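You operate a simulated robot arm through the tools that you are given. There is no shell and no other tool.

Carry out the task below with a simulated robot arm. There is one attempt and no reset: what you move stays moved.

Task
Run warm water into the basin to its line and soak the baking tin.
Fine: swing the spout over and back, tap off, wait till the crust is gone.

It is judged by the outcome, as a careful person would: the job done as asked, and still so three seconds after it is handed in. It fails if anything else is knocked over, pushed out of place, dropped, spilled or broken.

Robot
A 7-joint arm with a two-finger parallel gripper, fixed in place. Base frame: the origin is on the floor under the middle of its stand, x ahead of it, y to its left, z up; the work surface is at about z = 900. Lengths are in mm, angles in rad, forces in N, time in s.
It reaches about 1247 mm from its shoulder. Its first joint turns from -2.304 to 2.304 rad. Payload 3.91 kg.
The tool frame sits at the grasp point between the pads (the TCP): z along the fingers, y along the line on which they close. The tips reach 30 mm beyond it. Largest opening 110 mm; finger width 20, thickness 10; the body of the gripper, 48 by 112 mm, starts 55 mm behind the TCP.
Orientation is told as [roll, pitch, yaw] about the base's x, y, z axes, in that order, counted from this pose: with the fingers straight down and closing along the base's y, the tool's x points along the base's -x, its y along +y and its z along -z.

Tools
- The arm moves only by the tool nudge_tool. Its argument "steps" is a list of rows, each a list of 7 numbers: the shift along the base's x, y, z in units of 250 mm (1.0 is 250 mm), then the turn, a rotation vector about the base's x, y, z in units of 180 degrees (1.0 is 180 degrees), then the finger opening in mm, from 0 to 110. In form: [[x, y, z, ax, ay, az, claw], ...]. A call has 1 to 20 rows; each row is the pose to reach, as a shift and turn from the pose commanded when the call began. A call with a number of a shift or a turn outside -1 to 1 is refused whole. A row lasts 0.2 s, in which the tool goes at most 50 mm and 0.15 rad; a call with a longer step from one row to the next is refused whole, and so is a gripper value outside its range. Where a pose cannot be reached the arm comes as near as it can. A force on the tool above 80 N (or 10 N above the force at the start of the call, whichever is more), or a blocked arm, ends the call early, and 0.2 s more pass. The fingers move at their own pace (about 108 mm/s each) and stop on an object; they squeeze with about 33 N. The grip force told is the motor's: it shows also when the fingers shut on nothing. Time passes only in rows, and 0.2 s behind the last, so rows that repeat a pose let the fingers close. It gives the time, the measured TCP pose, the force on the tool (base axes), the opening and the grip force at its end, in the units of the frame above (readings bear some noise), with the torque about the TCP (base axes, N m) and any sound that the robot's microphone picked up.
- Cameras (640 x 400 px; columns grow to the right, rows downward): "scene" is fixed at [49.5, 501.8, 1739.2]; the picture's right is [0.42, -0.91, 0.00], its down [-0.78, -0.36, -0.51] and it looks along [0.46, 0.21, -0.86] (base axes); focal length 264 px, centre (320, 200). "wrist" rides on the gripper at [72, 17, -103] in the tool frame; the picture's right is [-0.23, 0.97, 0.00], its down [-0.76, -0.18, -0.62] and it looks along [-0.61, -0.14, 0.78] (tool axes); focal length 222 px, centre (320, 200). There is no depth. A picture from a camera that has moved, and an enlarged one, comes with that camera's place and axes in the base frame and with its lens.
- get_image(camera): a new picture of that camera. It takes no simulated time.
- zoom(camera, box): a new picture of the part [left, top, right, bottom] of that camera's present view, enlarged. It takes no simulated time.
- close_job(): hands the job in; it is judged then, once.

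Nothing tells you positions but the pictures and the camera data. Unless the task says otherwise, let go and move clear before handing in.

The tools are called after "Emit:" as name(argument=value, ...) on one line, values as JSON. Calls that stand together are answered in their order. nudge_tool: Moves the arm, as the interface text tells. Its arguments: {"type":"object","properties":{"steps":{"type":"array"}},"required":["steps"]} The other tools are called the same way: get_image (camera) takes a picture; zoom (camera, box) takes an enlarged picture of a part of a camera's view; close_job () hands the job in.

At the start:

```text
t: 0.0
tool_pos: [428.5, 544.8, 1427.1]
orientation: [0.001, 0.002, 0.001]
contact_force: [-1.1, -0.7, 0.9]
moment: [0.01, 0.01, 0.02]
width: 110.1
finger_force: 0.0
```

scene: 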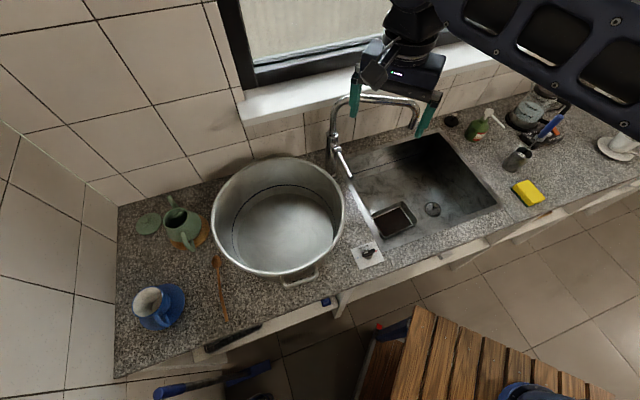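
wrist: 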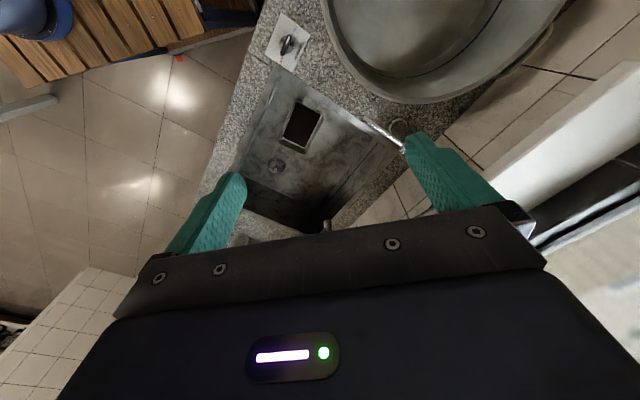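

I see a counter with a large metal pot/basin on the left, a faucet with a swinging spout and a lever, a sink with the baking tin in it, and a small plate with a knob in front. I'll take close looks first before moving.

Emit:
zoom(camera="scene", box=[310, 80, 450, 168])

Emit:
zoom(camera="scene", box=[330, 180, 450, 280])

Emit:
zoom(camera="scene", box=[110, 150, 370, 330])

Emit:
zoom(camera="wrist", box=[220, 0, 460, 240])

Emit:
zoom(camera="scene", box=[420, 80, 640, 220])

```text
4.55 times, centred on (380, 124) of scene
camera zoom: at [49.5, 501.8, 1739.2], right [0.42, -0.91, 0.0], down [-0.78, -0.36, -0.51], along [0.46, 0.21, -0.86], focal length 1198 px, centre (47, 546)
```

zoom: 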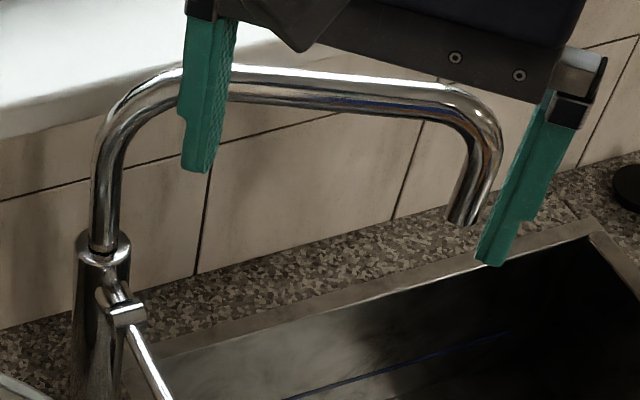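

```text
4.00 times, centred on (390, 230) of scene
camera zoom: at [49.5, 501.8, 1739.2], right [0.42, -0.91, 0.0], down [-0.78, -0.36, -0.51], along [0.46, 0.21, -0.86], focal length 1054 px, centre (40, 80)
```

zoom: 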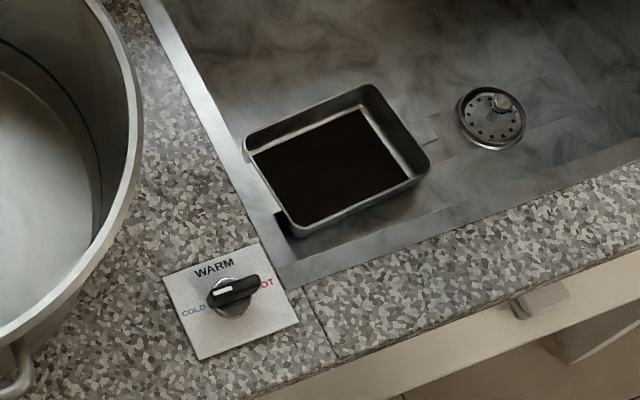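

```text
2.22 times, centred on (240, 240) of scene
camera zoom: at [49.5, 501.8, 1739.2], right [0.42, -0.91, 0.0], down [-0.78, -0.36, -0.51], along [0.46, 0.21, -0.86], focal length 586 px, centre (498, 111)
```

zoom: 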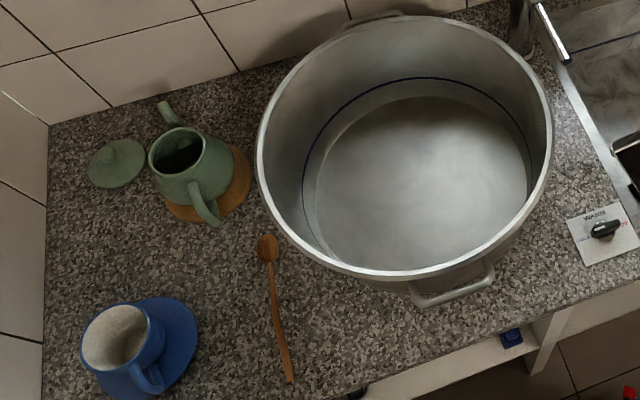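

```text
1.67 times, centred on (340, 120) of wrist
camera zoom: at [354.5, 561.9, 1530.5], right [0.23, 0.97, 0.0], down [0.76, -0.18, 0.62], along [0.61, -0.14, -0.78], focal length 370 px, centre (287, 333)
```

zoom: 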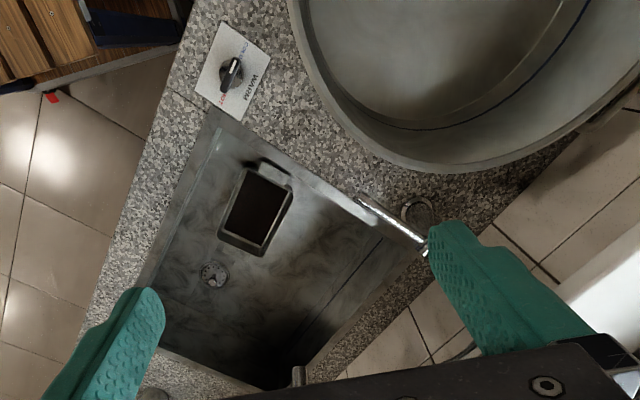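

```text
2.86 times, centred on (530, 150) of scene
camera zoom: at [49.5, 501.8, 1739.2], right [0.42, -0.91, 0.0], down [-0.78, -0.36, -0.51], along [0.46, 0.21, -0.86], focal length 753 px, centre (-280, 343)
```

zoom: 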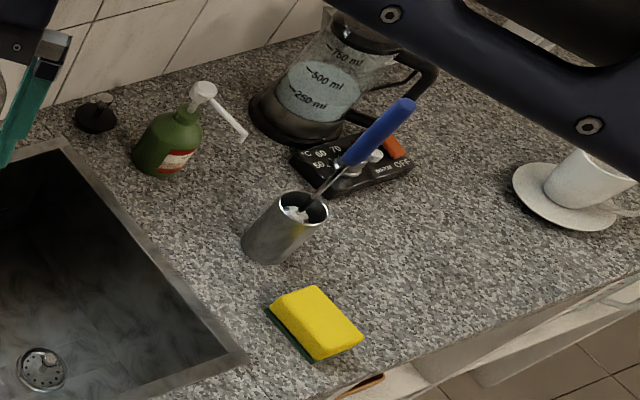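

The big vessel with a dark line inside looks to be the basin; the spout is over the sink now, and the tin is in the sink. I'll look closer at the mixer dial, the sink and the lines before moving.

Emit:
zoom(camera="scene", box=[345, 235, 390, 275])

Emit:
zoom(camera="scene", box=[340, 130, 440, 190])

Emit:
zoom(camera="scene", box=[200, 150, 350, 240])

Emit:
zoom(camera="scene", box=[320, 120, 370, 190])

Emit:
zoom(camera="scene", box=[365, 190, 445, 250])

```text
10.00 times, centred on (368, 255) of scene
camera zoom: at [49.5, 501.8, 1739.2], right [0.42, -0.91, 0.0], down [-0.78, -0.36, -0.51], along [0.46, 0.21, -0.86], focal length 2636 px, centre (-155, -350)
```

zoom: 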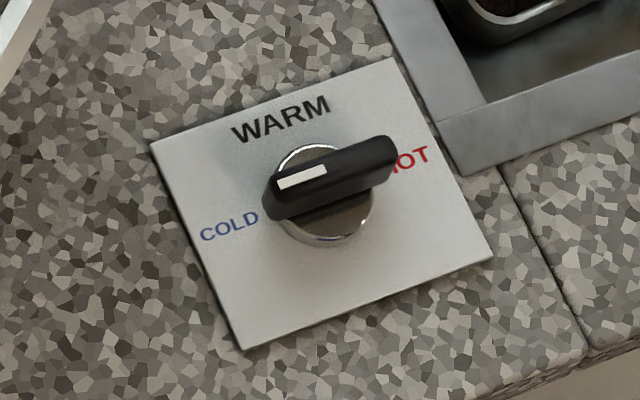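

```text
6.40 times, centred on (390, 160) of scene
camera zoom: at [49.5, 501.8, 1739.2], right [0.42, -0.91, 0.0], down [-0.78, -0.36, -0.51], along [0.46, 0.21, -0.86], focal length 1687 px, centre (-128, 456)
```

zoom: 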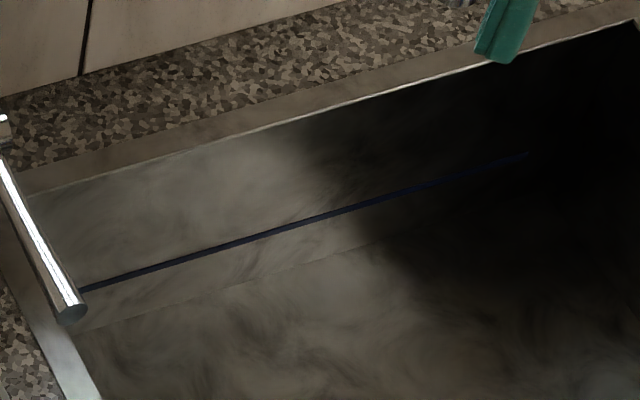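

```text
4.27 times, centred on (275, 195) of scene
camera zoom: at [49.5, 501.8, 1739.2], right [0.42, -0.91, 0.0], down [-0.78, -0.36, -0.51], along [0.46, 0.21, -0.86], focal length 1125 px, centre (512, 221)
```

zoom: 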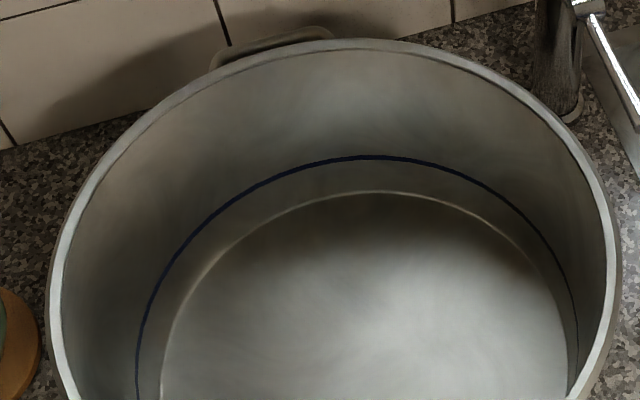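

```text
5.71 times, centred on (345, 155) of scene
camera zoom: at [49.5, 501.8, 1739.2], right [0.42, -0.91, 0.0], down [-0.78, -0.36, -0.51], along [0.46, 0.21, -0.86], focal length 1506 px, centre (177, 457)
```

zoom: 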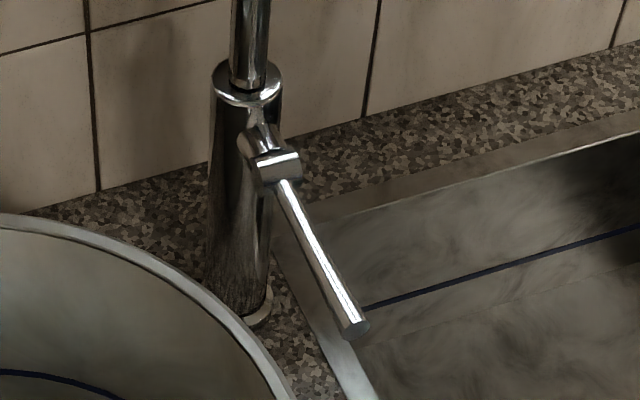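

```text
6.67 times, centred on (405, 220) of scene
camera zoom: at [49.5, 501.8, 1739.2], right [0.42, -0.91, 0.0], down [-0.78, -0.36, -0.51], along [0.46, 0.21, -0.86], focal length 1757 px, centre (-247, 67)
```

zoom: 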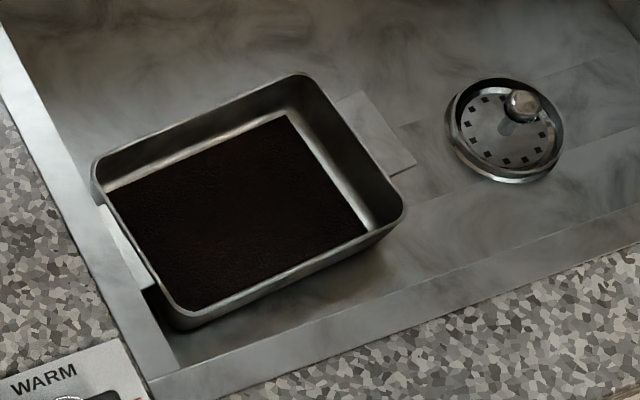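

The sink also has a line, but the spout already hangs over the sink and has to be swung "over and back", so the basin is the large round vessel with its own line. I'll rise and turn the wrist toward the counter for a second view of the tap and tin.

Emit:
nudge_tool(steps=[[-0.066, -0.077, -0.05, 0, 0, 0.0417, 110], [-0.131, -0.153, -0.1, 0, 0, 0.0833, 110], [-0.197, -0.23, -0.15, 0, 0, 0.125, 110], [-0.263, -0.307, -0.2, 0, 0, 0.1667, 110], [-0.328, -0.383, -0.25, 0, 0, 0.2083, 110], [-0.394, -0.46, -0.3, 0, 0, 0.25, 110], [-0.394, -0.46, -0.3, 0, 0, 0.25, 110]])

Emit:
get_image(camera="wrist")

Emit:
get_image(camera="scene")

```text
t: 1.6
tool_pos: [328.0, 429.8, 1352.0]
orientation: [0.0, 0.0, 0.787]
contact_force: [-0.2, 1.0, -0.6]
moment: [-0.02, -0.01, -0.03]
width: 110.2
finger_force: 0.0
```

```text
taken
camera wrist: at [264.5, 390.7, 1456.5], right [-0.53, 0.85, 0.0], down [0.66, 0.41, 0.62], along [0.53, 0.33, -0.78], focal length 222 px, centre (320, 200)
```

wrist: 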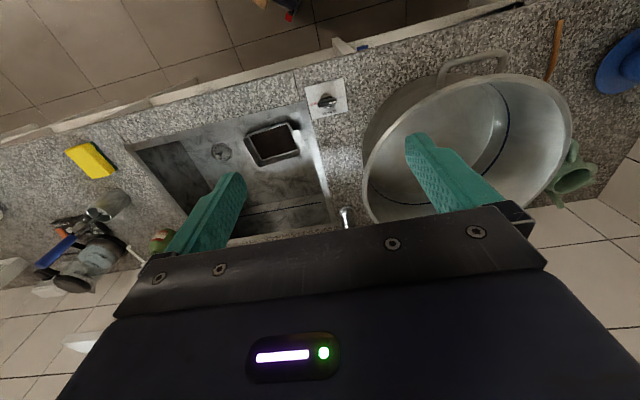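

```text
taken
```

scene: 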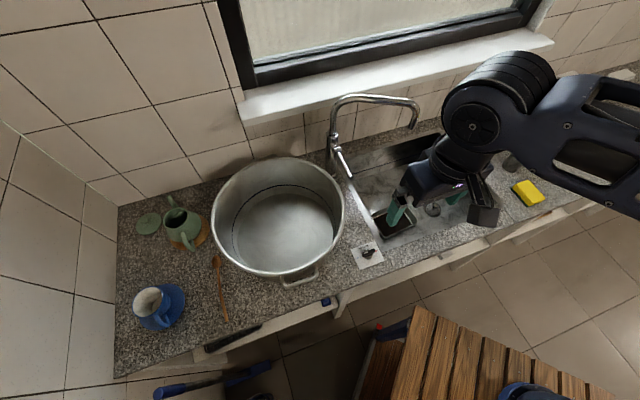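

The tap is hidden behind the gripper from here, so I'll move higher and closer so that the tap and spout are under the wrist camera.

Emit:
nudge_tool(steps=[[0.05, 0.045, 0.1, 0, 0, 0, 110], [0.18, 0.16, 0.2, 0, 0, 0, 110], [0.31, 0.28, 0.3, 0, 0, 0, 110], [0.44, 0.4, 0.392, 0, 0, 0, 110], [0.57, 0.52, 0.392, 0, 0, 0, 110], [0.7, 0.64, 0.392, 0, 0, 0, 110], [0.82, 0.75, 0.392, 0, 0, 0, 110], [0.92, 0.84, 0.392, 0, 0, 0, 110], [0.92, 0.84, 0.392, 0, 0, 0, 110]])

Emit:
get_image(camera="wrist")

Emit:
zoom(camera="wrist", box=[160, 0, 480, 200])

```text
refused: row 2 steps farther than a row can; nothing moved
```

```text
taken
camera wrist: at [264.5, 390.7, 1456.5], right [-0.53, 0.85, 0.0], down [0.66, 0.41, 0.62], along [0.53, 0.33, -0.78], focal length 222 px, centre (320, 200)
```

wrist: 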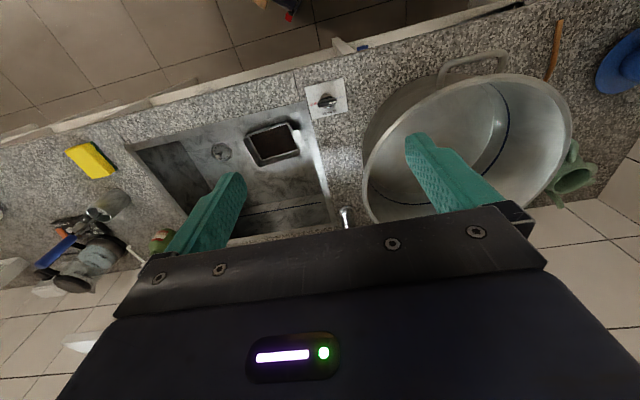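

```text
2.00 times, centred on (320, 100) of wrist
camera zoom: at [264.5, 390.7, 1456.5], right [-0.53, 0.85, 0.0], down [0.66, 0.41, 0.62], along [0.53, 0.33, -0.78], focal length 444 px, centre (320, 400)
```

zoom: 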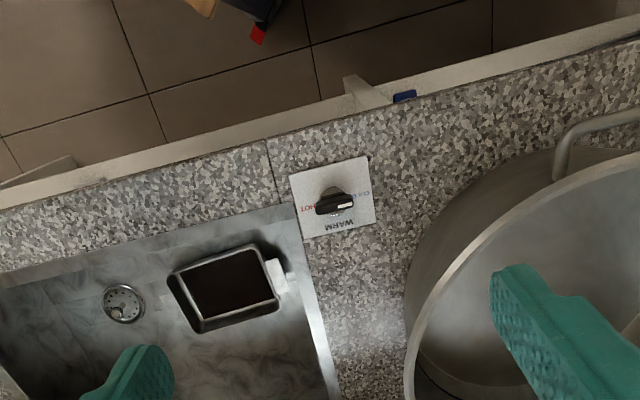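

Row spacing was slightly too long; I'll repeat that move with shorter steps.

Emit:
nudge_tool(steps=[[0.04, 0.035, 0.1, 0, 0, 0, 110], [0.14, 0.125, 0.2, 0, 0, 0, 110], [0.26, 0.235, 0.28, 0, 0, 0, 110], [0.38, 0.345, 0.36, 0, 0, 0, 110], [0.5, 0.455, 0.392, 0, 0, 0, 110], [0.62, 0.565, 0.392, 0, 0, 0, 110], [0.74, 0.675, 0.392, 0, 0, 0, 110], [0.84, 0.77, 0.392, 0, 0, 0, 110], [0.92, 0.84, 0.392, 0, 0, 0, 110], [0.92, 0.84, 0.392, 0, 0, 0, 110]])

Emit:
get_image(camera="wrist")

Emit:
zoom(camera="wrist", box=[160, 0, 480, 200])

Emit:
get_image(camera="scene")

```text
t: 3.8
tool_pos: [560.8, 640.7, 1450.6]
orientation: [0.001, 0.001, 0.787]
contact_force: [1.1, 0.3, 0.7]
moment: [0.04, 0.03, 0.0]
width: 110.0
finger_force: 0.1
```

```text
taken
camera wrist: at [495.6, 600.9, 1553.6], right [-0.53, 0.85, 0.0], down [0.66, 0.41, 0.62], along [0.53, 0.33, -0.78], focal length 222 px, centre (320, 200)
```

wrist: 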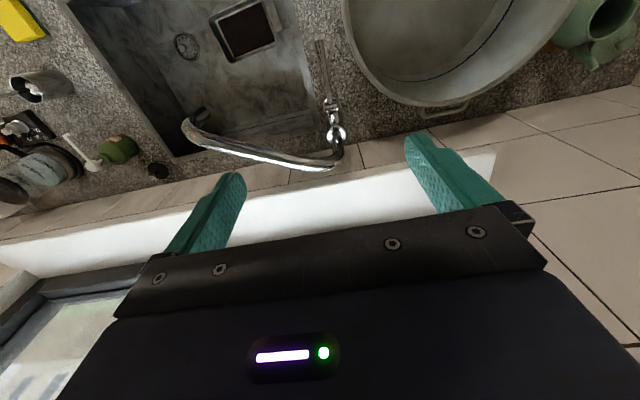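

```text
2.00 times, centred on (320, 100) of wrist
camera zoom: at [495.6, 600.9, 1553.6], right [-0.53, 0.85, 0.0], down [0.66, 0.41, 0.62], along [0.53, 0.33, -0.78], focal length 444 px, centre (320, 400)
```

zoom: 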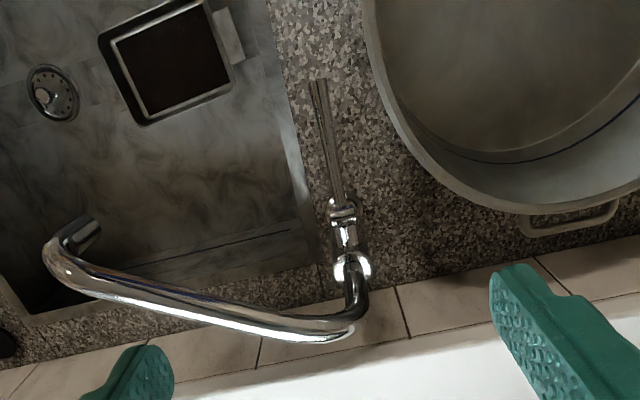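

```text
taken
```

scene: 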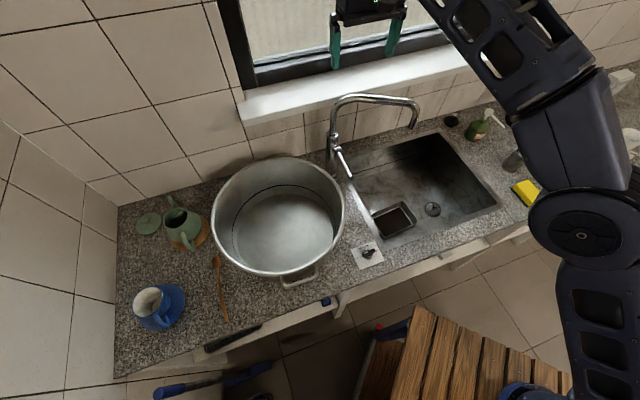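

I now have good fixes: tap axis ≈(632,726) with body top z≈1100, spout tip ≈(700,501,1168), lever tip ≈(519,614,1072) pointing to the robot, basin centre ≈(334,770) with rim z≈1040, tin centre ≈(622,430) with rim z≈755, and the dial at ≈(373,477). The dial's white mark points to COLD, so first I go above it with the fingers turned across its bar.

Emit:
nudge_tool(steps=[[-0.062, -0.054, -0.083, 0, 0, 0.0412, 110], [-0.125, -0.109, -0.167, 0, 0, 0.0824, 110], [-0.187, -0.163, -0.25, 0, 0, 0.1236, 110], [-0.249, -0.217, -0.333, 0, 0, 0.1648, 110], [-0.312, -0.272, -0.417, 0, 0, 0.206, 110], [-0.374, -0.326, -0.5, 0, 0, 0.2472, 110], [-0.436, -0.38, -0.583, 0, 0, 0.2884, 110], [-0.499, -0.435, -0.667, 0, 0, 0.3296, 110], [-0.561, -0.489, -0.75, 0, 0, 0.3708, 110], [-0.623, -0.543, -0.833, 0, 0, 0.412, 110], [-0.686, -0.598, -0.917, 0, 0, 0.4532, 110], [-0.748, -0.652, -1.0, 0, 0, 0.4944, 110], [-0.748, -0.652, -1.0, 0, 0, 0.4944, 110]])

Emit:
get_image(camera="wrist")

Emit:
get_image(camera="scene")

```text
t: 6.6
tool_pos: [372.1, 475.8, 1200.5]
orientation: [0.0, 0.0, 2.34]
contact_force: [-0.1, -0.2, -0.8]
moment: [-0.03, 0.04, -0.01]
width: 110.1
finger_force: 0.0
```

```text
taken
camera wrist: at [409.6, 413.4, 1303.8], right [-0.86, -0.51, 0.0], down [-0.4, 0.67, 0.62], along [-0.32, 0.53, -0.78], focal length 222 px, centre (320, 200)
```

wrist: 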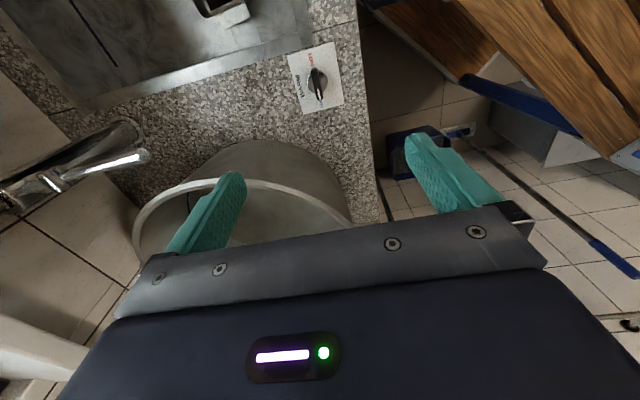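

```text
taken
```

scene: 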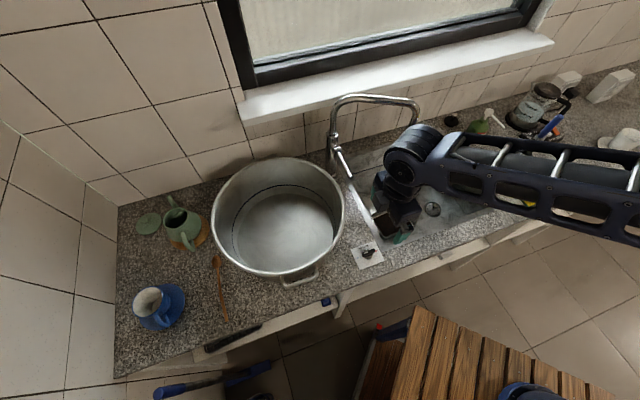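

The dial is right below. I'll come down over it and check alignment from close up.

Emit:
nudge_tool(steps=[[0, 0, -0.18, 0, 0, 0, 90], [0, 0, -0.36, 0, 0, 0, 70], [0, 0, -0.54, 0, 0, 0, 60], [0, 0, -0.72, 0, 0, 0, 60], [0, 0, -0.8, 0, 0, 0, 60], [0, 0, -0.8, 0, 0, 0, 60]])

Emit:
get_image(camera="wrist")

Emit:
zoom(camera="wrist", box=[240, 40, 400, 140])

Emit:
zoom(camera="scene", box=[340, 200, 440, 280])

```text
t: 8.0
tool_pos: [373.3, 476.6, 998.6]
orientation: [0.0, -0.001, 2.338]
contact_force: [0.3, 0.2, 0.0]
moment: [-0.03, 0.01, 0.02]
width: 59.9
finger_force: 0.1
```

```text
taken
camera wrist: at [409.6, 413.2, 1102.9], right [-0.86, -0.51, 0.0], down [-0.4, 0.67, 0.62], along [-0.32, 0.54, -0.78], focal length 222 px, centre (320, 200)
```

wrist: 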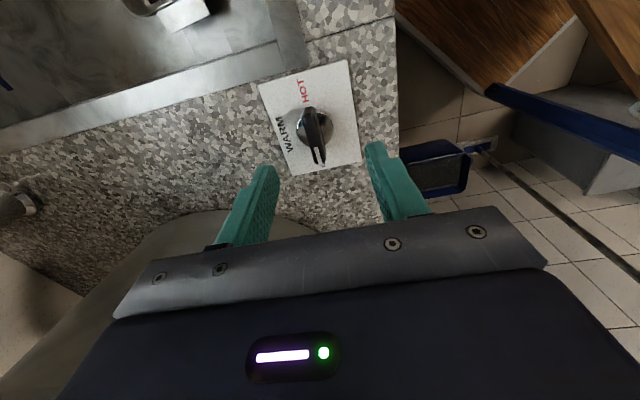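

```text
4.00 times, centred on (320, 90) of wrist
camera zoom: at [409.6, 413.2, 1102.9], right [-0.86, -0.51, 0.0], down [-0.4, 0.67, 0.62], along [-0.32, 0.54, -0.78], focal length 888 px, centre (320, 640)
```

zoom: 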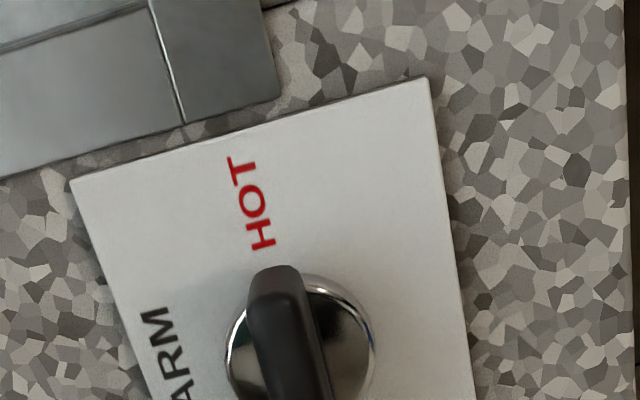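

```text
5.00 times, centred on (390, 240) of scene
camera zoom: at [49.5, 501.8, 1739.2], right [0.42, -0.91, 0.0], down [-0.78, -0.36, -0.51], along [0.46, 0.21, -0.86], focal length 1318 px, centre (-30, 0)
```

zoom: 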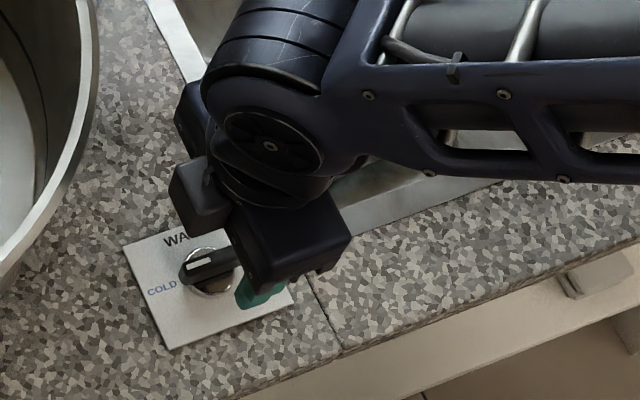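

Emit:
zoom(camera="wrist", box=[240, 70, 400, 170])

```text
4.00 times, centred on (320, 120) of wrist
camera zoom: at [409.6, 413.2, 1102.9], right [-0.86, -0.51, 0.0], down [-0.4, 0.67, 0.62], along [-0.32, 0.54, -0.78], focal length 888 px, centre (320, 520)
```

zoom: 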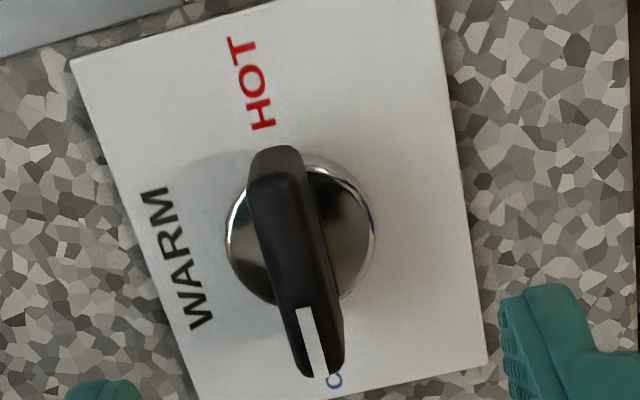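

The dial's centre is at about (375,479), bar top near z≈922. I'll lower the open fingers around the bar and close on it.

Emit:
nudge_tool(steps=[[0.01, 0.011, -0.08, 0, 0, 0, 60], [0.01, 0.011, -0.16, 0, 0, 0, 60], [0.01, 0.011, -0.2, 0, 0, 0, 60], [0.01, 0.011, -0.232, 0, 0, 0, 60], [0.01, 0.011, -0.232, 0, 0, 0, 30], [0.01, 0.011, -0.232, 0, 0, 0, 0], [0.01, 0.011, -0.232, 0, 0, 0, 0], [0.01, 0.011, -0.232, 0, 0, 0, 0]])

Emit:
get_image(camera="wrist")

Emit:
zoom(camera="wrist", box=[240, 110, 400, 210])

```text
t: 9.8
tool_pos: [377.2, 479.2, 941.6]
orientation: [0.0, 0.001, 2.338]
contact_force: [4.9, 4.9, -4.6]
moment: [0.3, -0.08, -0.01]
width: 30.8
finger_force: 44.7
```

```text
taken
camera wrist: at [412.6, 416.0, 1045.6], right [-0.86, -0.51, 0.0], down [-0.4, 0.67, 0.62], along [-0.32, 0.54, -0.78], focal length 222 px, centre (320, 200)
```

wrist: 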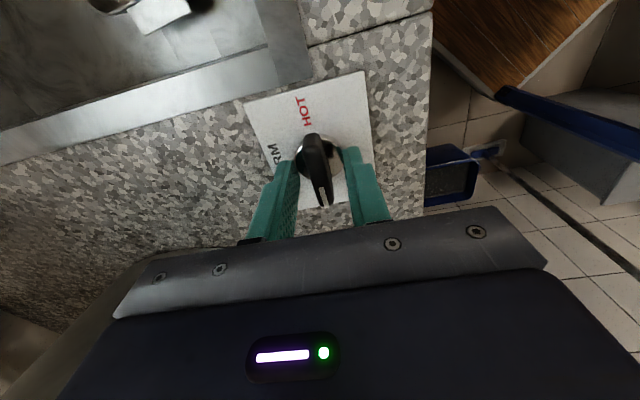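

```text
4.00 times, centred on (320, 160) of wrist
camera zoom: at [412.6, 416.0, 1045.6], right [-0.86, -0.51, 0.0], down [-0.4, 0.67, 0.62], along [-0.32, 0.54, -0.78], focal length 888 px, centre (320, 360)
```

zoom: 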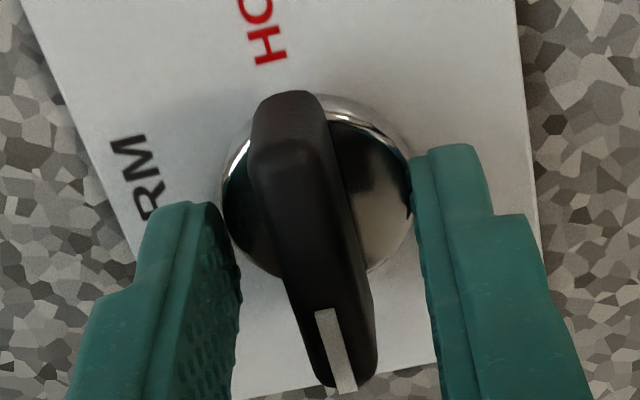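

The fingers closed on the round base (30.8 mm), not the bar. I'll open, rise 11 mm and close again on the bar itself.

Emit:
nudge_tool(steps=[[0, 0, 0, 0, 0, 0, 50], [0, 0, 0.02, 0, 0, 0, 60], [0, 0, 0.044, 0, 0, 0, 60], [0, 0, 0.044, 0, 0, 0, 30], [0, 0, 0.044, 0, 0, 0, 0], [0, 0, 0.044, 0, 0, 0, 0], [0, 0, 0.044, 0, 0, 0, 0]])

Emit:
zoom(camera="wrist", box=[240, 100, 400, 200])

```text
t: 11.4
tool_pos: [375.9, 479.5, 952.1]
orientation: [0.0, 0.001, 2.338]
contact_force: [8.3, 7.8, 4.5]
moment: [0.38, 0.07, 0.03]
width: 11.0
finger_force: 44.8
```

```text
4.00 times, centred on (320, 150) of wrist
camera zoom: at [412.5, 416.0, 1057.0], right [-0.86, -0.51, 0.0], down [-0.4, 0.67, 0.62], along [-0.32, 0.54, -0.78], focal length 888 px, centre (320, 400)
```

zoom: 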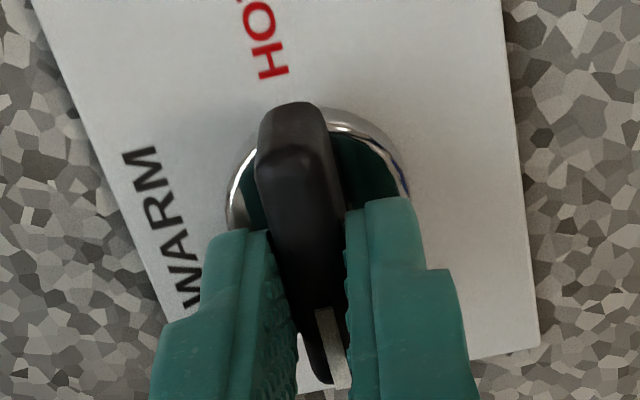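

Now the fingers hold the bar (11 mm). I'll turn it a quarter turn clockwise toward WARM in small steps.

Emit:
nudge_tool(steps=[[0.004, 0.004, 0, 0, 0, -0.04, 0], [0.004, 0.004, 0, 0, 0, -0.08, 0], [0.004, 0.004, 0, 0, 0, -0.12, 0], [0.004, 0.004, 0, 0, 0, -0.16, 0], [0.004, 0.004, 0, 0, 0, -0.2, 0], [0.004, 0.004, 0, 0, 0, -0.24, 0]])

Emit:
zoom(camera="wrist", box=[240, 100, 400, 200])

Emit:
zoom(camera="scene", box=[340, 220, 400, 280])

```text
t: 12.8
tool_pos: [376.9, 479.5, 952.9]
orientation: [0.0, -0.003, 1.582]
contact_force: [9.3, -5.4, 23.4]
moment: [-1.01, -0.22, -0.02]
width: 11.0
finger_force: 44.9
```

```text
4.00 times, centred on (320, 150) of wrist
camera zoom: at [359.3, 407.6, 1056.9], right [-0.98, 0.22, 0.0], down [0.17, 0.76, 0.62], along [0.13, 0.61, -0.78], focal length 888 px, centre (320, 400)
```

zoom: 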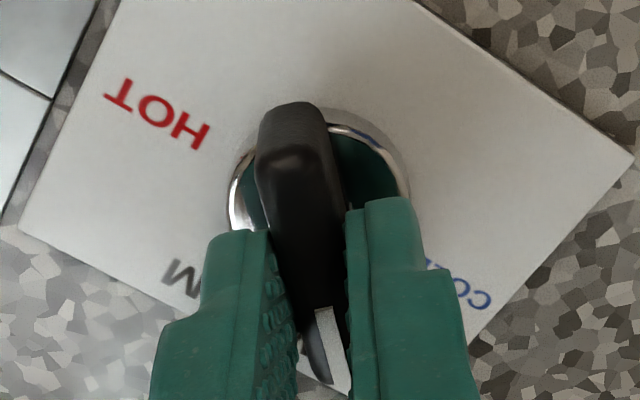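

```text
6.67 times, centred on (370, 250) of scene
camera zoom: at [49.5, 501.8, 1739.2], right [0.42, -0.91, 0.0], down [-0.78, -0.36, -0.51], along [0.46, 0.21, -0.86], focal length 1757 px, centre (-13, -133)
```

zoom: 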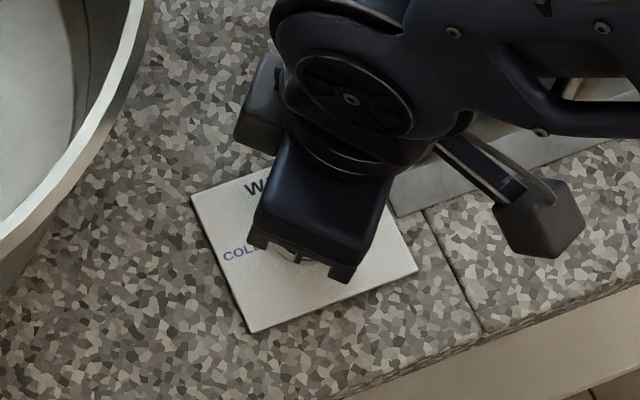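

The dial turns with the grip and is about half-way. I'll complete the quarter turn.

Emit:
nudge_tool(steps=[[0, 0, 0.002, 0, 0, -0.043, 0], [0, 0, 0.004, 0, 0, -0.086, 0], [0, 0, 0.004, 0, 0, -0.13, 0], [0, 0, 0.004, 0, 0, -0.173, 0], [0, 0, 0.004, 0, 0, -0.216, 0], [0, 0, 0.004, 0, 0, -0.258, 0], [0, 0, 0.004, 0, 0, -0.258, 0]])

Emit:
get_image(camera="wrist")

Emit:
zoom(camera="wrist", box=[240, 100, 400, 200])

```text
t: 14.4
tool_pos: [377.2, 479.6, 953.3]
orientation: [-0.001, 0.001, 0.772]
contact_force: [30.3, -10.5, -7.1]
moment: [0.24, -1.16, 0.04]
width: 10.8
finger_force: 44.6
```

```text
taken
camera wrist: at [312.8, 441.7, 1057.1], right [-0.52, 0.86, 0.0], down [0.67, 0.4, 0.62], along [0.53, 0.32, -0.78], focal length 222 px, centre (320, 200)
```

wrist: 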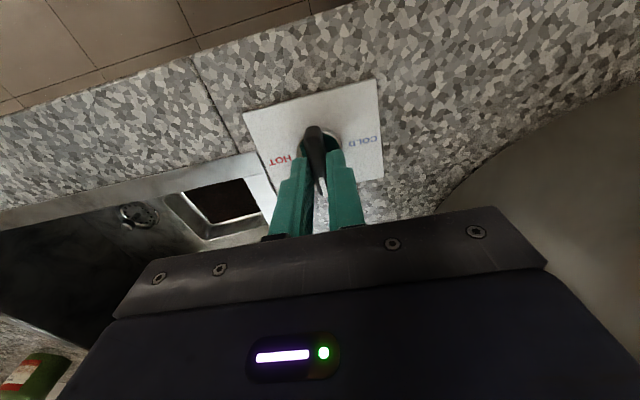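

```text
4.00 times, centred on (320, 150) of wrist
camera zoom: at [312.8, 441.7, 1057.1], right [-0.52, 0.86, 0.0], down [0.67, 0.4, 0.62], along [0.53, 0.32, -0.78], focal length 888 px, centre (320, 400)
```

zoom: 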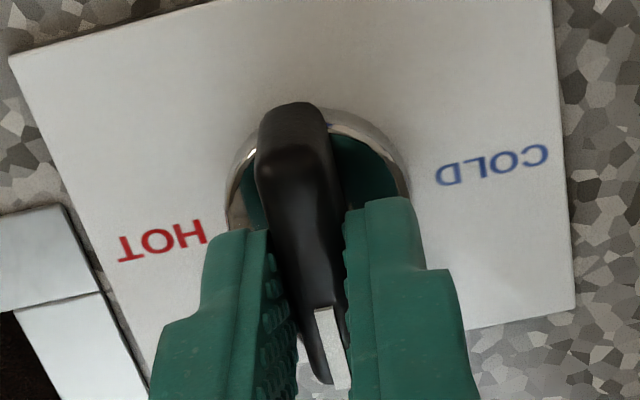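

The bar now points at WARM. I'll open the fingers, rise clear, and check the dial.

Emit:
nudge_tool(steps=[[0, 0, 0, 0, 0, 0, 30], [0, 0, 0, 0, 0, 0, 60], [0, 0, 0, 0, 0, 0, 60], [0, 0, 0.12, 0, 0, 0, 60], [0, 0, 0.3, 0, 0, 0, 60], [0, 0, 0.48, 0, 0, 0, 60], [0, 0, 0.66, 0, 0, 0, 60], [0, 0, 0.8, 0, 0, 0, 60], [0, 0, 0.8, 0, 0, 0, 60]])

Emit:
get_image(camera="wrist")

Emit:
zoom(camera="scene", box=[340, 220, 400, 280])

Emit:
zoom(camera="wrist", box=[200, 0, 440, 150])

```text
t: 16.4
tool_pos: [376.9, 480.0, 1153.8]
orientation: [0.001, 0.001, 0.775]
contact_force: [0.2, -0.2, -0.3]
moment: [0.0, -0.03, 0.02]
width: 60.0
finger_force: 0.0
```

```text
taken
camera wrist: at [311.8, 441.9, 1258.0], right [-0.52, 0.86, 0.0], down [0.67, 0.41, 0.62], along [0.53, 0.32, -0.78], focal length 222 px, centre (320, 200)
```

wrist: 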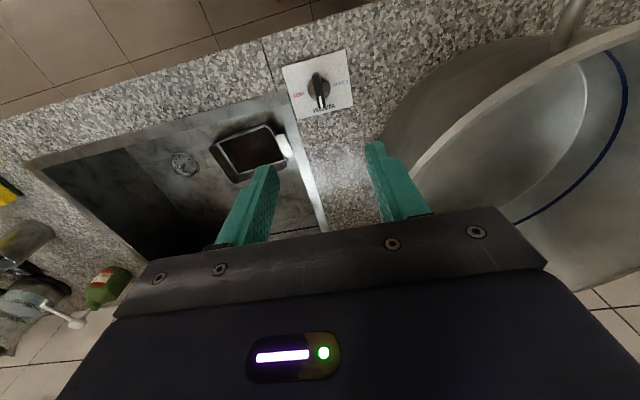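

```text
6.67 times, centred on (370, 250) of scene
camera zoom: at [49.5, 501.8, 1739.2], right [0.42, -0.91, 0.0], down [-0.78, -0.36, -0.51], along [0.46, 0.21, -0.86], focal length 1757 px, centre (-13, -133)
```

zoom: 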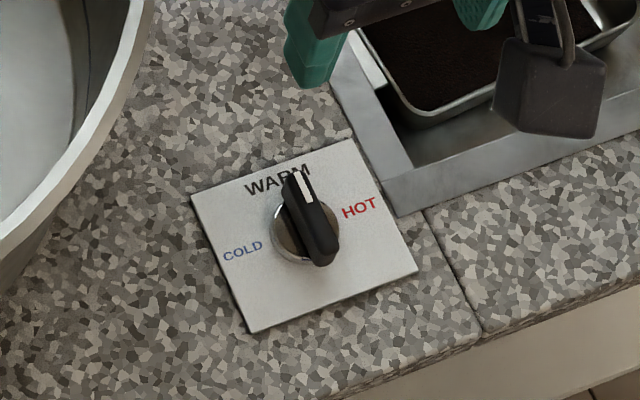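

```text
2.67 times, centred on (320, 75) of wrist
camera zoom: at [311.8, 441.9, 1258.0], right [-0.52, 0.86, 0.0], down [0.67, 0.41, 0.62], along [0.53, 0.32, -0.78], focal length 592 px, centre (320, 533)
```

zoom: 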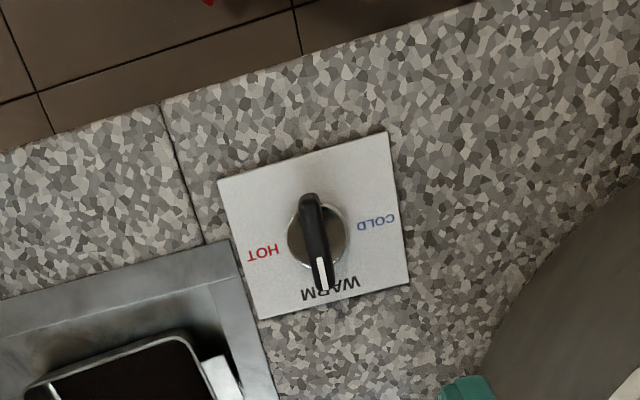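

The dial now reads WARM. Next is the tin: I'll move above its front wall with the fingers set to close across that wall, and look straight down at it.

Emit:
nudge_tool(steps=[[0.07, -0.031, -0.02, 0, 0, -0.04, 60], [0.139, -0.062, -0.05, 0, 0, -0.08, 60], [0.209, -0.093, -0.08, 0, 0, -0.12, 60], [0.278, -0.123, -0.12, 0, 0, -0.16, 60], [0.348, -0.154, -0.16, 0, 0, -0.2, 60], [0.417, -0.185, -0.2, 0, 0, -0.24, 60], [0.487, -0.216, -0.24, 0, 0, -0.28, 60], [0.556, -0.247, -0.28, 0, 0, -0.32, 60], [0.626, -0.278, -0.32, 0, 0, -0.36, 60], [0.695, -0.308, -0.36, 0, 0, -0.4, 60], [0.765, -0.339, -0.39, 0, 0, -0.44, 60], [0.834, -0.37, -0.416, 0, 0, -0.4797, 60], [0.834, -0.37, -0.416, 0, 0, -0.4797, 60]])

Emit:
get_image(camera="wrist")

Emit:
get_image(camera="scene")

Emit:
zoom(camera="wrist", box=[180, 40, 460, 215])

```text
t: 19.2
tool_pos: [585.6, 389.3, 1049.2]
orientation: [-0.001, 0.0, -0.734]
contact_force: [0.4, -0.1, 0.5]
moment: [-0.01, 0.01, -0.02]
width: 60.1
finger_force: 0.0
```

```text
taken
camera wrist: at [541.7, 449.4, 1153.1], right [0.82, 0.57, 0.0], down [0.45, -0.64, 0.62], along [0.36, -0.51, -0.78], focal length 222 px, centre (320, 200)
```

wrist: 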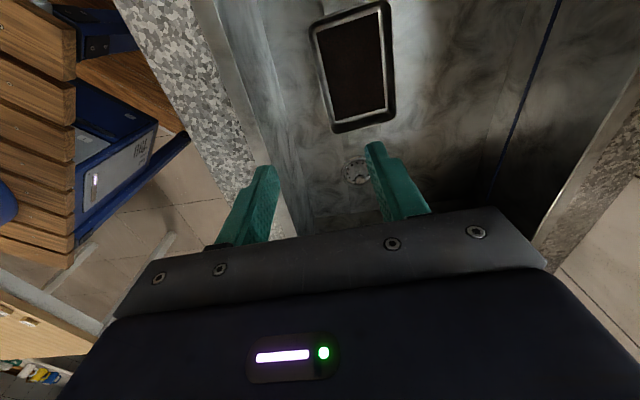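

```text
taken
```

scene: 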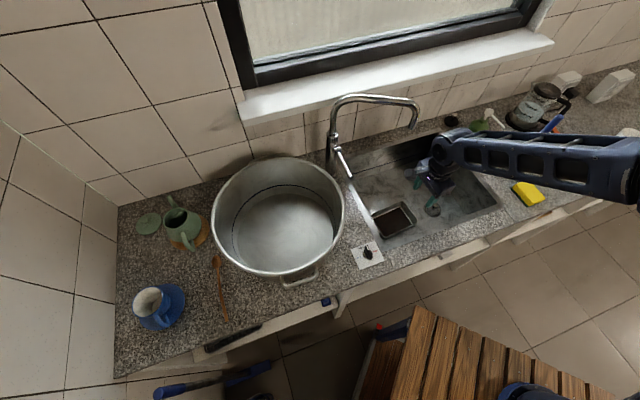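

```text
2.29 times, centred on (320, 128) of wrist
camera zoom: at [541.7, 449.4, 1153.1], right [0.82, 0.57, 0.0], down [0.45, -0.64, 0.62], along [0.36, -0.51, -0.78], focal length 508 px, centre (320, 366)
```

zoom: 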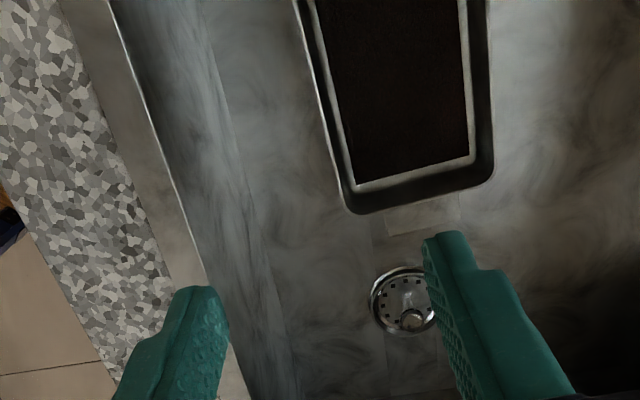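

The tin's rim works out at z≈725 with the front wall's middle at about (600,384). I'll come down in stages with the fingers straddling that wall, checking alignment on the way.

Emit:
nudge_tool(steps=[[0.03, -0.007, -0.12, 0, 0, 0, 60], [0.06, -0.014, -0.28, 0, 0, 0, 60], [0.06, -0.014, -0.44, 0, 0, 0, 60], [0.06, -0.014, -0.6, 0, 0, 0, 60], [0.06, -0.014, -0.76, 0, 0, 0, 60], [0.06, -0.014, -0.8, 0, 0, 0, 60], [0.06, -0.014, -0.8, 0, 0, 0, 60]])

Emit:
get_image(camera="wrist")

Emit:
get_image(camera="scene")

Emit:
zoom(camera="scene", box=[360, 130, 500, 250])

```text
t: 20.8
tool_pos: [599.6, 385.8, 849.3]
orientation: [-0.001, 0.001, -0.733]
contact_force: [-0.7, -0.6, 0.0]
moment: [0.03, 0.02, 0.0]
width: 60.3
finger_force: 0.0
```

```text
taken
camera wrist: at [555.6, 446.3, 953.3], right [0.82, 0.57, 0.0], down [0.45, -0.64, 0.62], along [0.36, -0.51, -0.78], focal length 222 px, centre (320, 200)
```

wrist: 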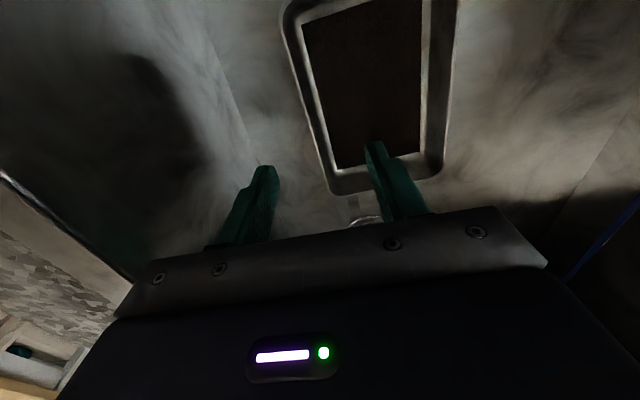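

```text
taken
```

scene: 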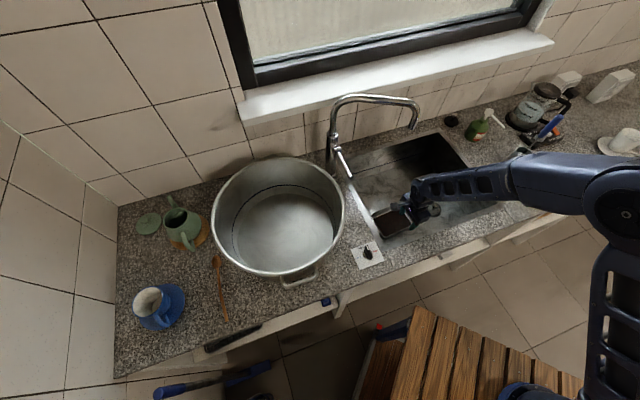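

```text
3.33 times, centred on (430, 190) of scene
camera zoom: at [49.5, 501.8, 1739.2], right [0.42, -0.91, 0.0], down [-0.78, -0.36, -0.51], along [0.46, 0.21, -0.86], focal length 879 px, centre (-47, 233)
```

zoom: 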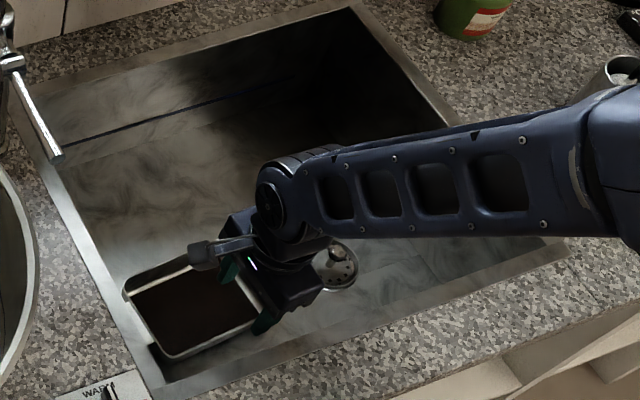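

The front wall lies centred between the fingers, one inside and one outside. I'll lower the last stretch so the pads overlap the wall, then close.

Emit:
nudge_tool(steps=[[0, 0, -0.12, 0, 0, 0, 60], [0, 0, -0.24, 0, 0, 0, 60], [0, 0, -0.34, 0, 0, 0, 60], [0, 0, -0.4, 0, 0, 0, 60], [0, 0, -0.44, 0, 0, 0, 60], [0, 0, -0.44, 0, 0, 0, 60]])

Emit:
get_image(camera="wrist")

Emit:
zoom(camera="wrist", box=[200, 80, 440, 230])

Emit:
zoom(camera="scene", box=[350, 150, 490, 270])

```text
t: 21.9
tool_pos: [603.0, 388.7, 753.5]
orientation: [0.014, 0.0, -0.733]
contact_force: [-3.4, -4.1, 27.2]
moment: [0.53, -0.45, 0.09]
width: 57.4
finger_force: 0.0
stopped in row 5: the force on the tool passed its limit at 102 N (the readings are from after the stop); the commanded pose is now the measured one
```

```text
taken
camera wrist: at [558.2, 448.5, 857.8], right [0.82, 0.57, 0.01], down [0.44, -0.65, 0.62], along [0.36, -0.5, -0.78], focal length 222 px, centre (320, 200)
```

wrist: 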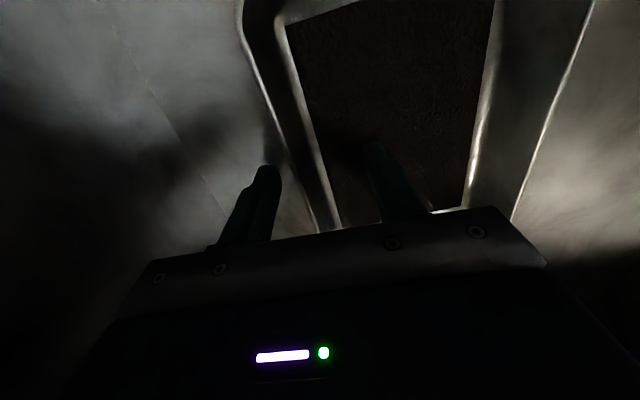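

```text
2.67 times, centred on (320, 155) of wrist
camera zoom: at [558.2, 448.5, 857.8], right [0.82, 0.57, 0.01], down [0.44, -0.65, 0.62], along [0.36, -0.5, -0.78], focal length 592 px, centre (320, 320)
```

zoom: 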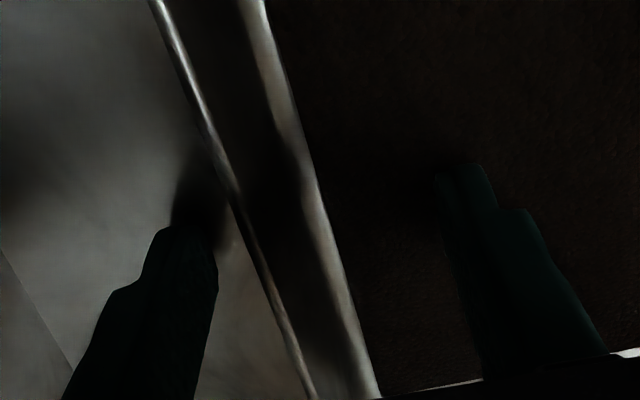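

```text
3.33 times, centred on (420, 210) of scene
camera zoom: at [49.5, 501.8, 1739.2], right [0.42, -0.91, 0.0], down [-0.78, -0.36, -0.51], along [0.46, 0.21, -0.86], focal length 879 px, centre (-13, 167)
```

zoom: 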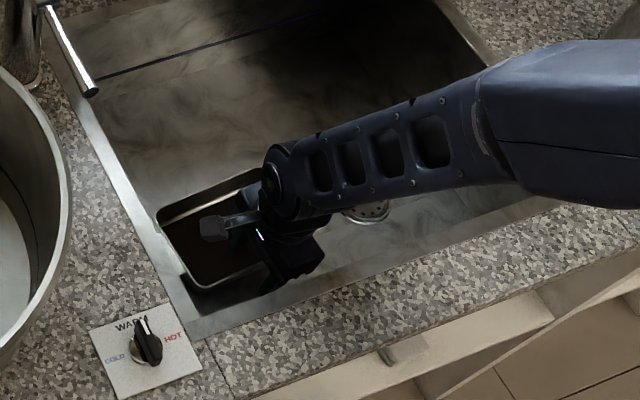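

The inner fingertip touched the crust at tip height z≈723 (so the rim is nearer z≈755 and the pads already overlap the wall well). I'll back off a few mm, re-centre on the wall and close.

Emit:
nudge_tool(steps=[[-0.006, -0.006, 0.016, 0, 0, 0, 60], [-0.012, -0.013, 0.016, 0, 0, 0, 60], [-0.012, -0.013, 0.016, 0, 0, 0, 30], [-0.012, -0.013, 0.016, 0, 0, 0, 0], [-0.012, -0.013, 0.016, 0, 0, 0, 0], [-0.012, -0.013, 0.016, 0, 0, 0, 0]])

Emit:
zoom(camera="wrist", box=[200, 80, 440, 230])

Emit:
zoom(camera="scene", box=[350, 150, 490, 270])

```text
t: 23.3
tool_pos: [599.2, 385.5, 755.1]
orientation: [0.014, -0.002, -0.735]
contact_force: [0.0, 4.3, 8.7]
moment: [0.85, -0.85, 0.29]
width: 5.0
finger_force: 32.6
```

```text
2.67 times, centred on (320, 155) of wrist
camera zoom: at [555.2, 445.3, 860.4], right [0.82, 0.57, 0.01], down [0.44, -0.65, 0.62], along [0.36, -0.5, -0.78], focal length 592 px, centre (320, 320)
```

zoom: 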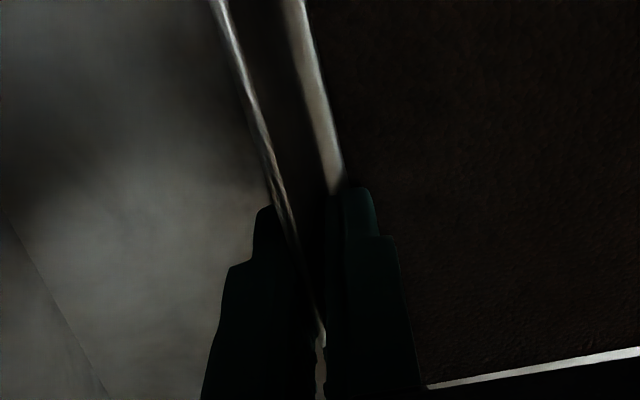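

```text
3.33 times, centred on (420, 210) of scene
camera zoom: at [49.5, 501.8, 1739.2], right [0.42, -0.91, 0.0], down [-0.78, -0.36, -0.51], along [0.46, 0.21, -0.86], focal length 879 px, centre (-13, 167)
```

zoom: 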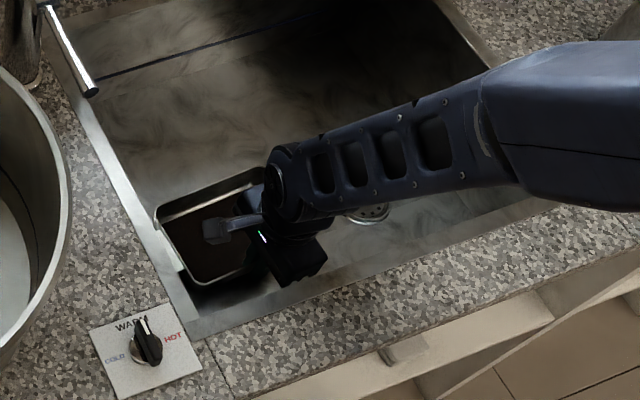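

The wall is pinched (5 mm). I'll lift slowly and check that the tin comes up level and free of the sink wall.

Emit:
nudge_tool(steps=[[0, 0, 0.02, 0, 0, 0, 0], [0, 0, 0.06, 0, 0, 0, 0], [0, 0, 0.12, 0, 0, 0, 0], [0, 0, 0.2, 0, 0, 0, 0], [0, 0, 0.28, 0, 0, 0, 0], [0, 0, 0.32, 0, 0, 0, 0], [0, 0, 0.32, 0, 0, 0, 0]])

Emit:
get_image(camera="wrist")

Emit:
zoom(camera="scene", box=[350, 150, 490, 270])

```text
t: 24.9
tool_pos: [599.9, 383.9, 836.2]
orientation: [0.011, 0.001, -0.733]
contact_force: [0.2, 0.1, -2.7]
moment: [-0.09, 0.11, 0.02]
width: 2.8
finger_force: 32.5
```

```text
taken
camera wrist: at [555.6, 444.7, 940.3], right [0.82, 0.57, 0.01], down [0.44, -0.65, 0.62], along [0.36, -0.51, -0.78], focal length 222 px, centre (320, 200)
```

wrist: 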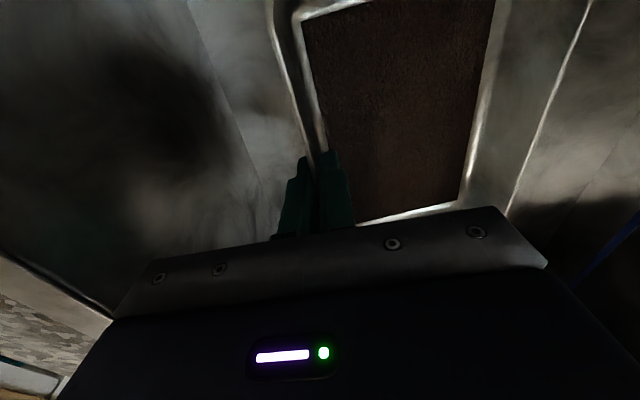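

```text
3.33 times, centred on (420, 210) of scene
camera zoom: at [49.5, 501.8, 1739.2], right [0.42, -0.91, 0.0], down [-0.78, -0.36, -0.51], along [0.46, 0.21, -0.86], focal length 879 px, centre (-13, 167)
```

zoom: 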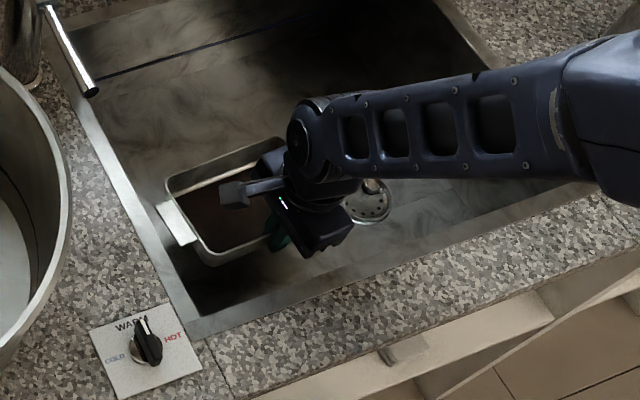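

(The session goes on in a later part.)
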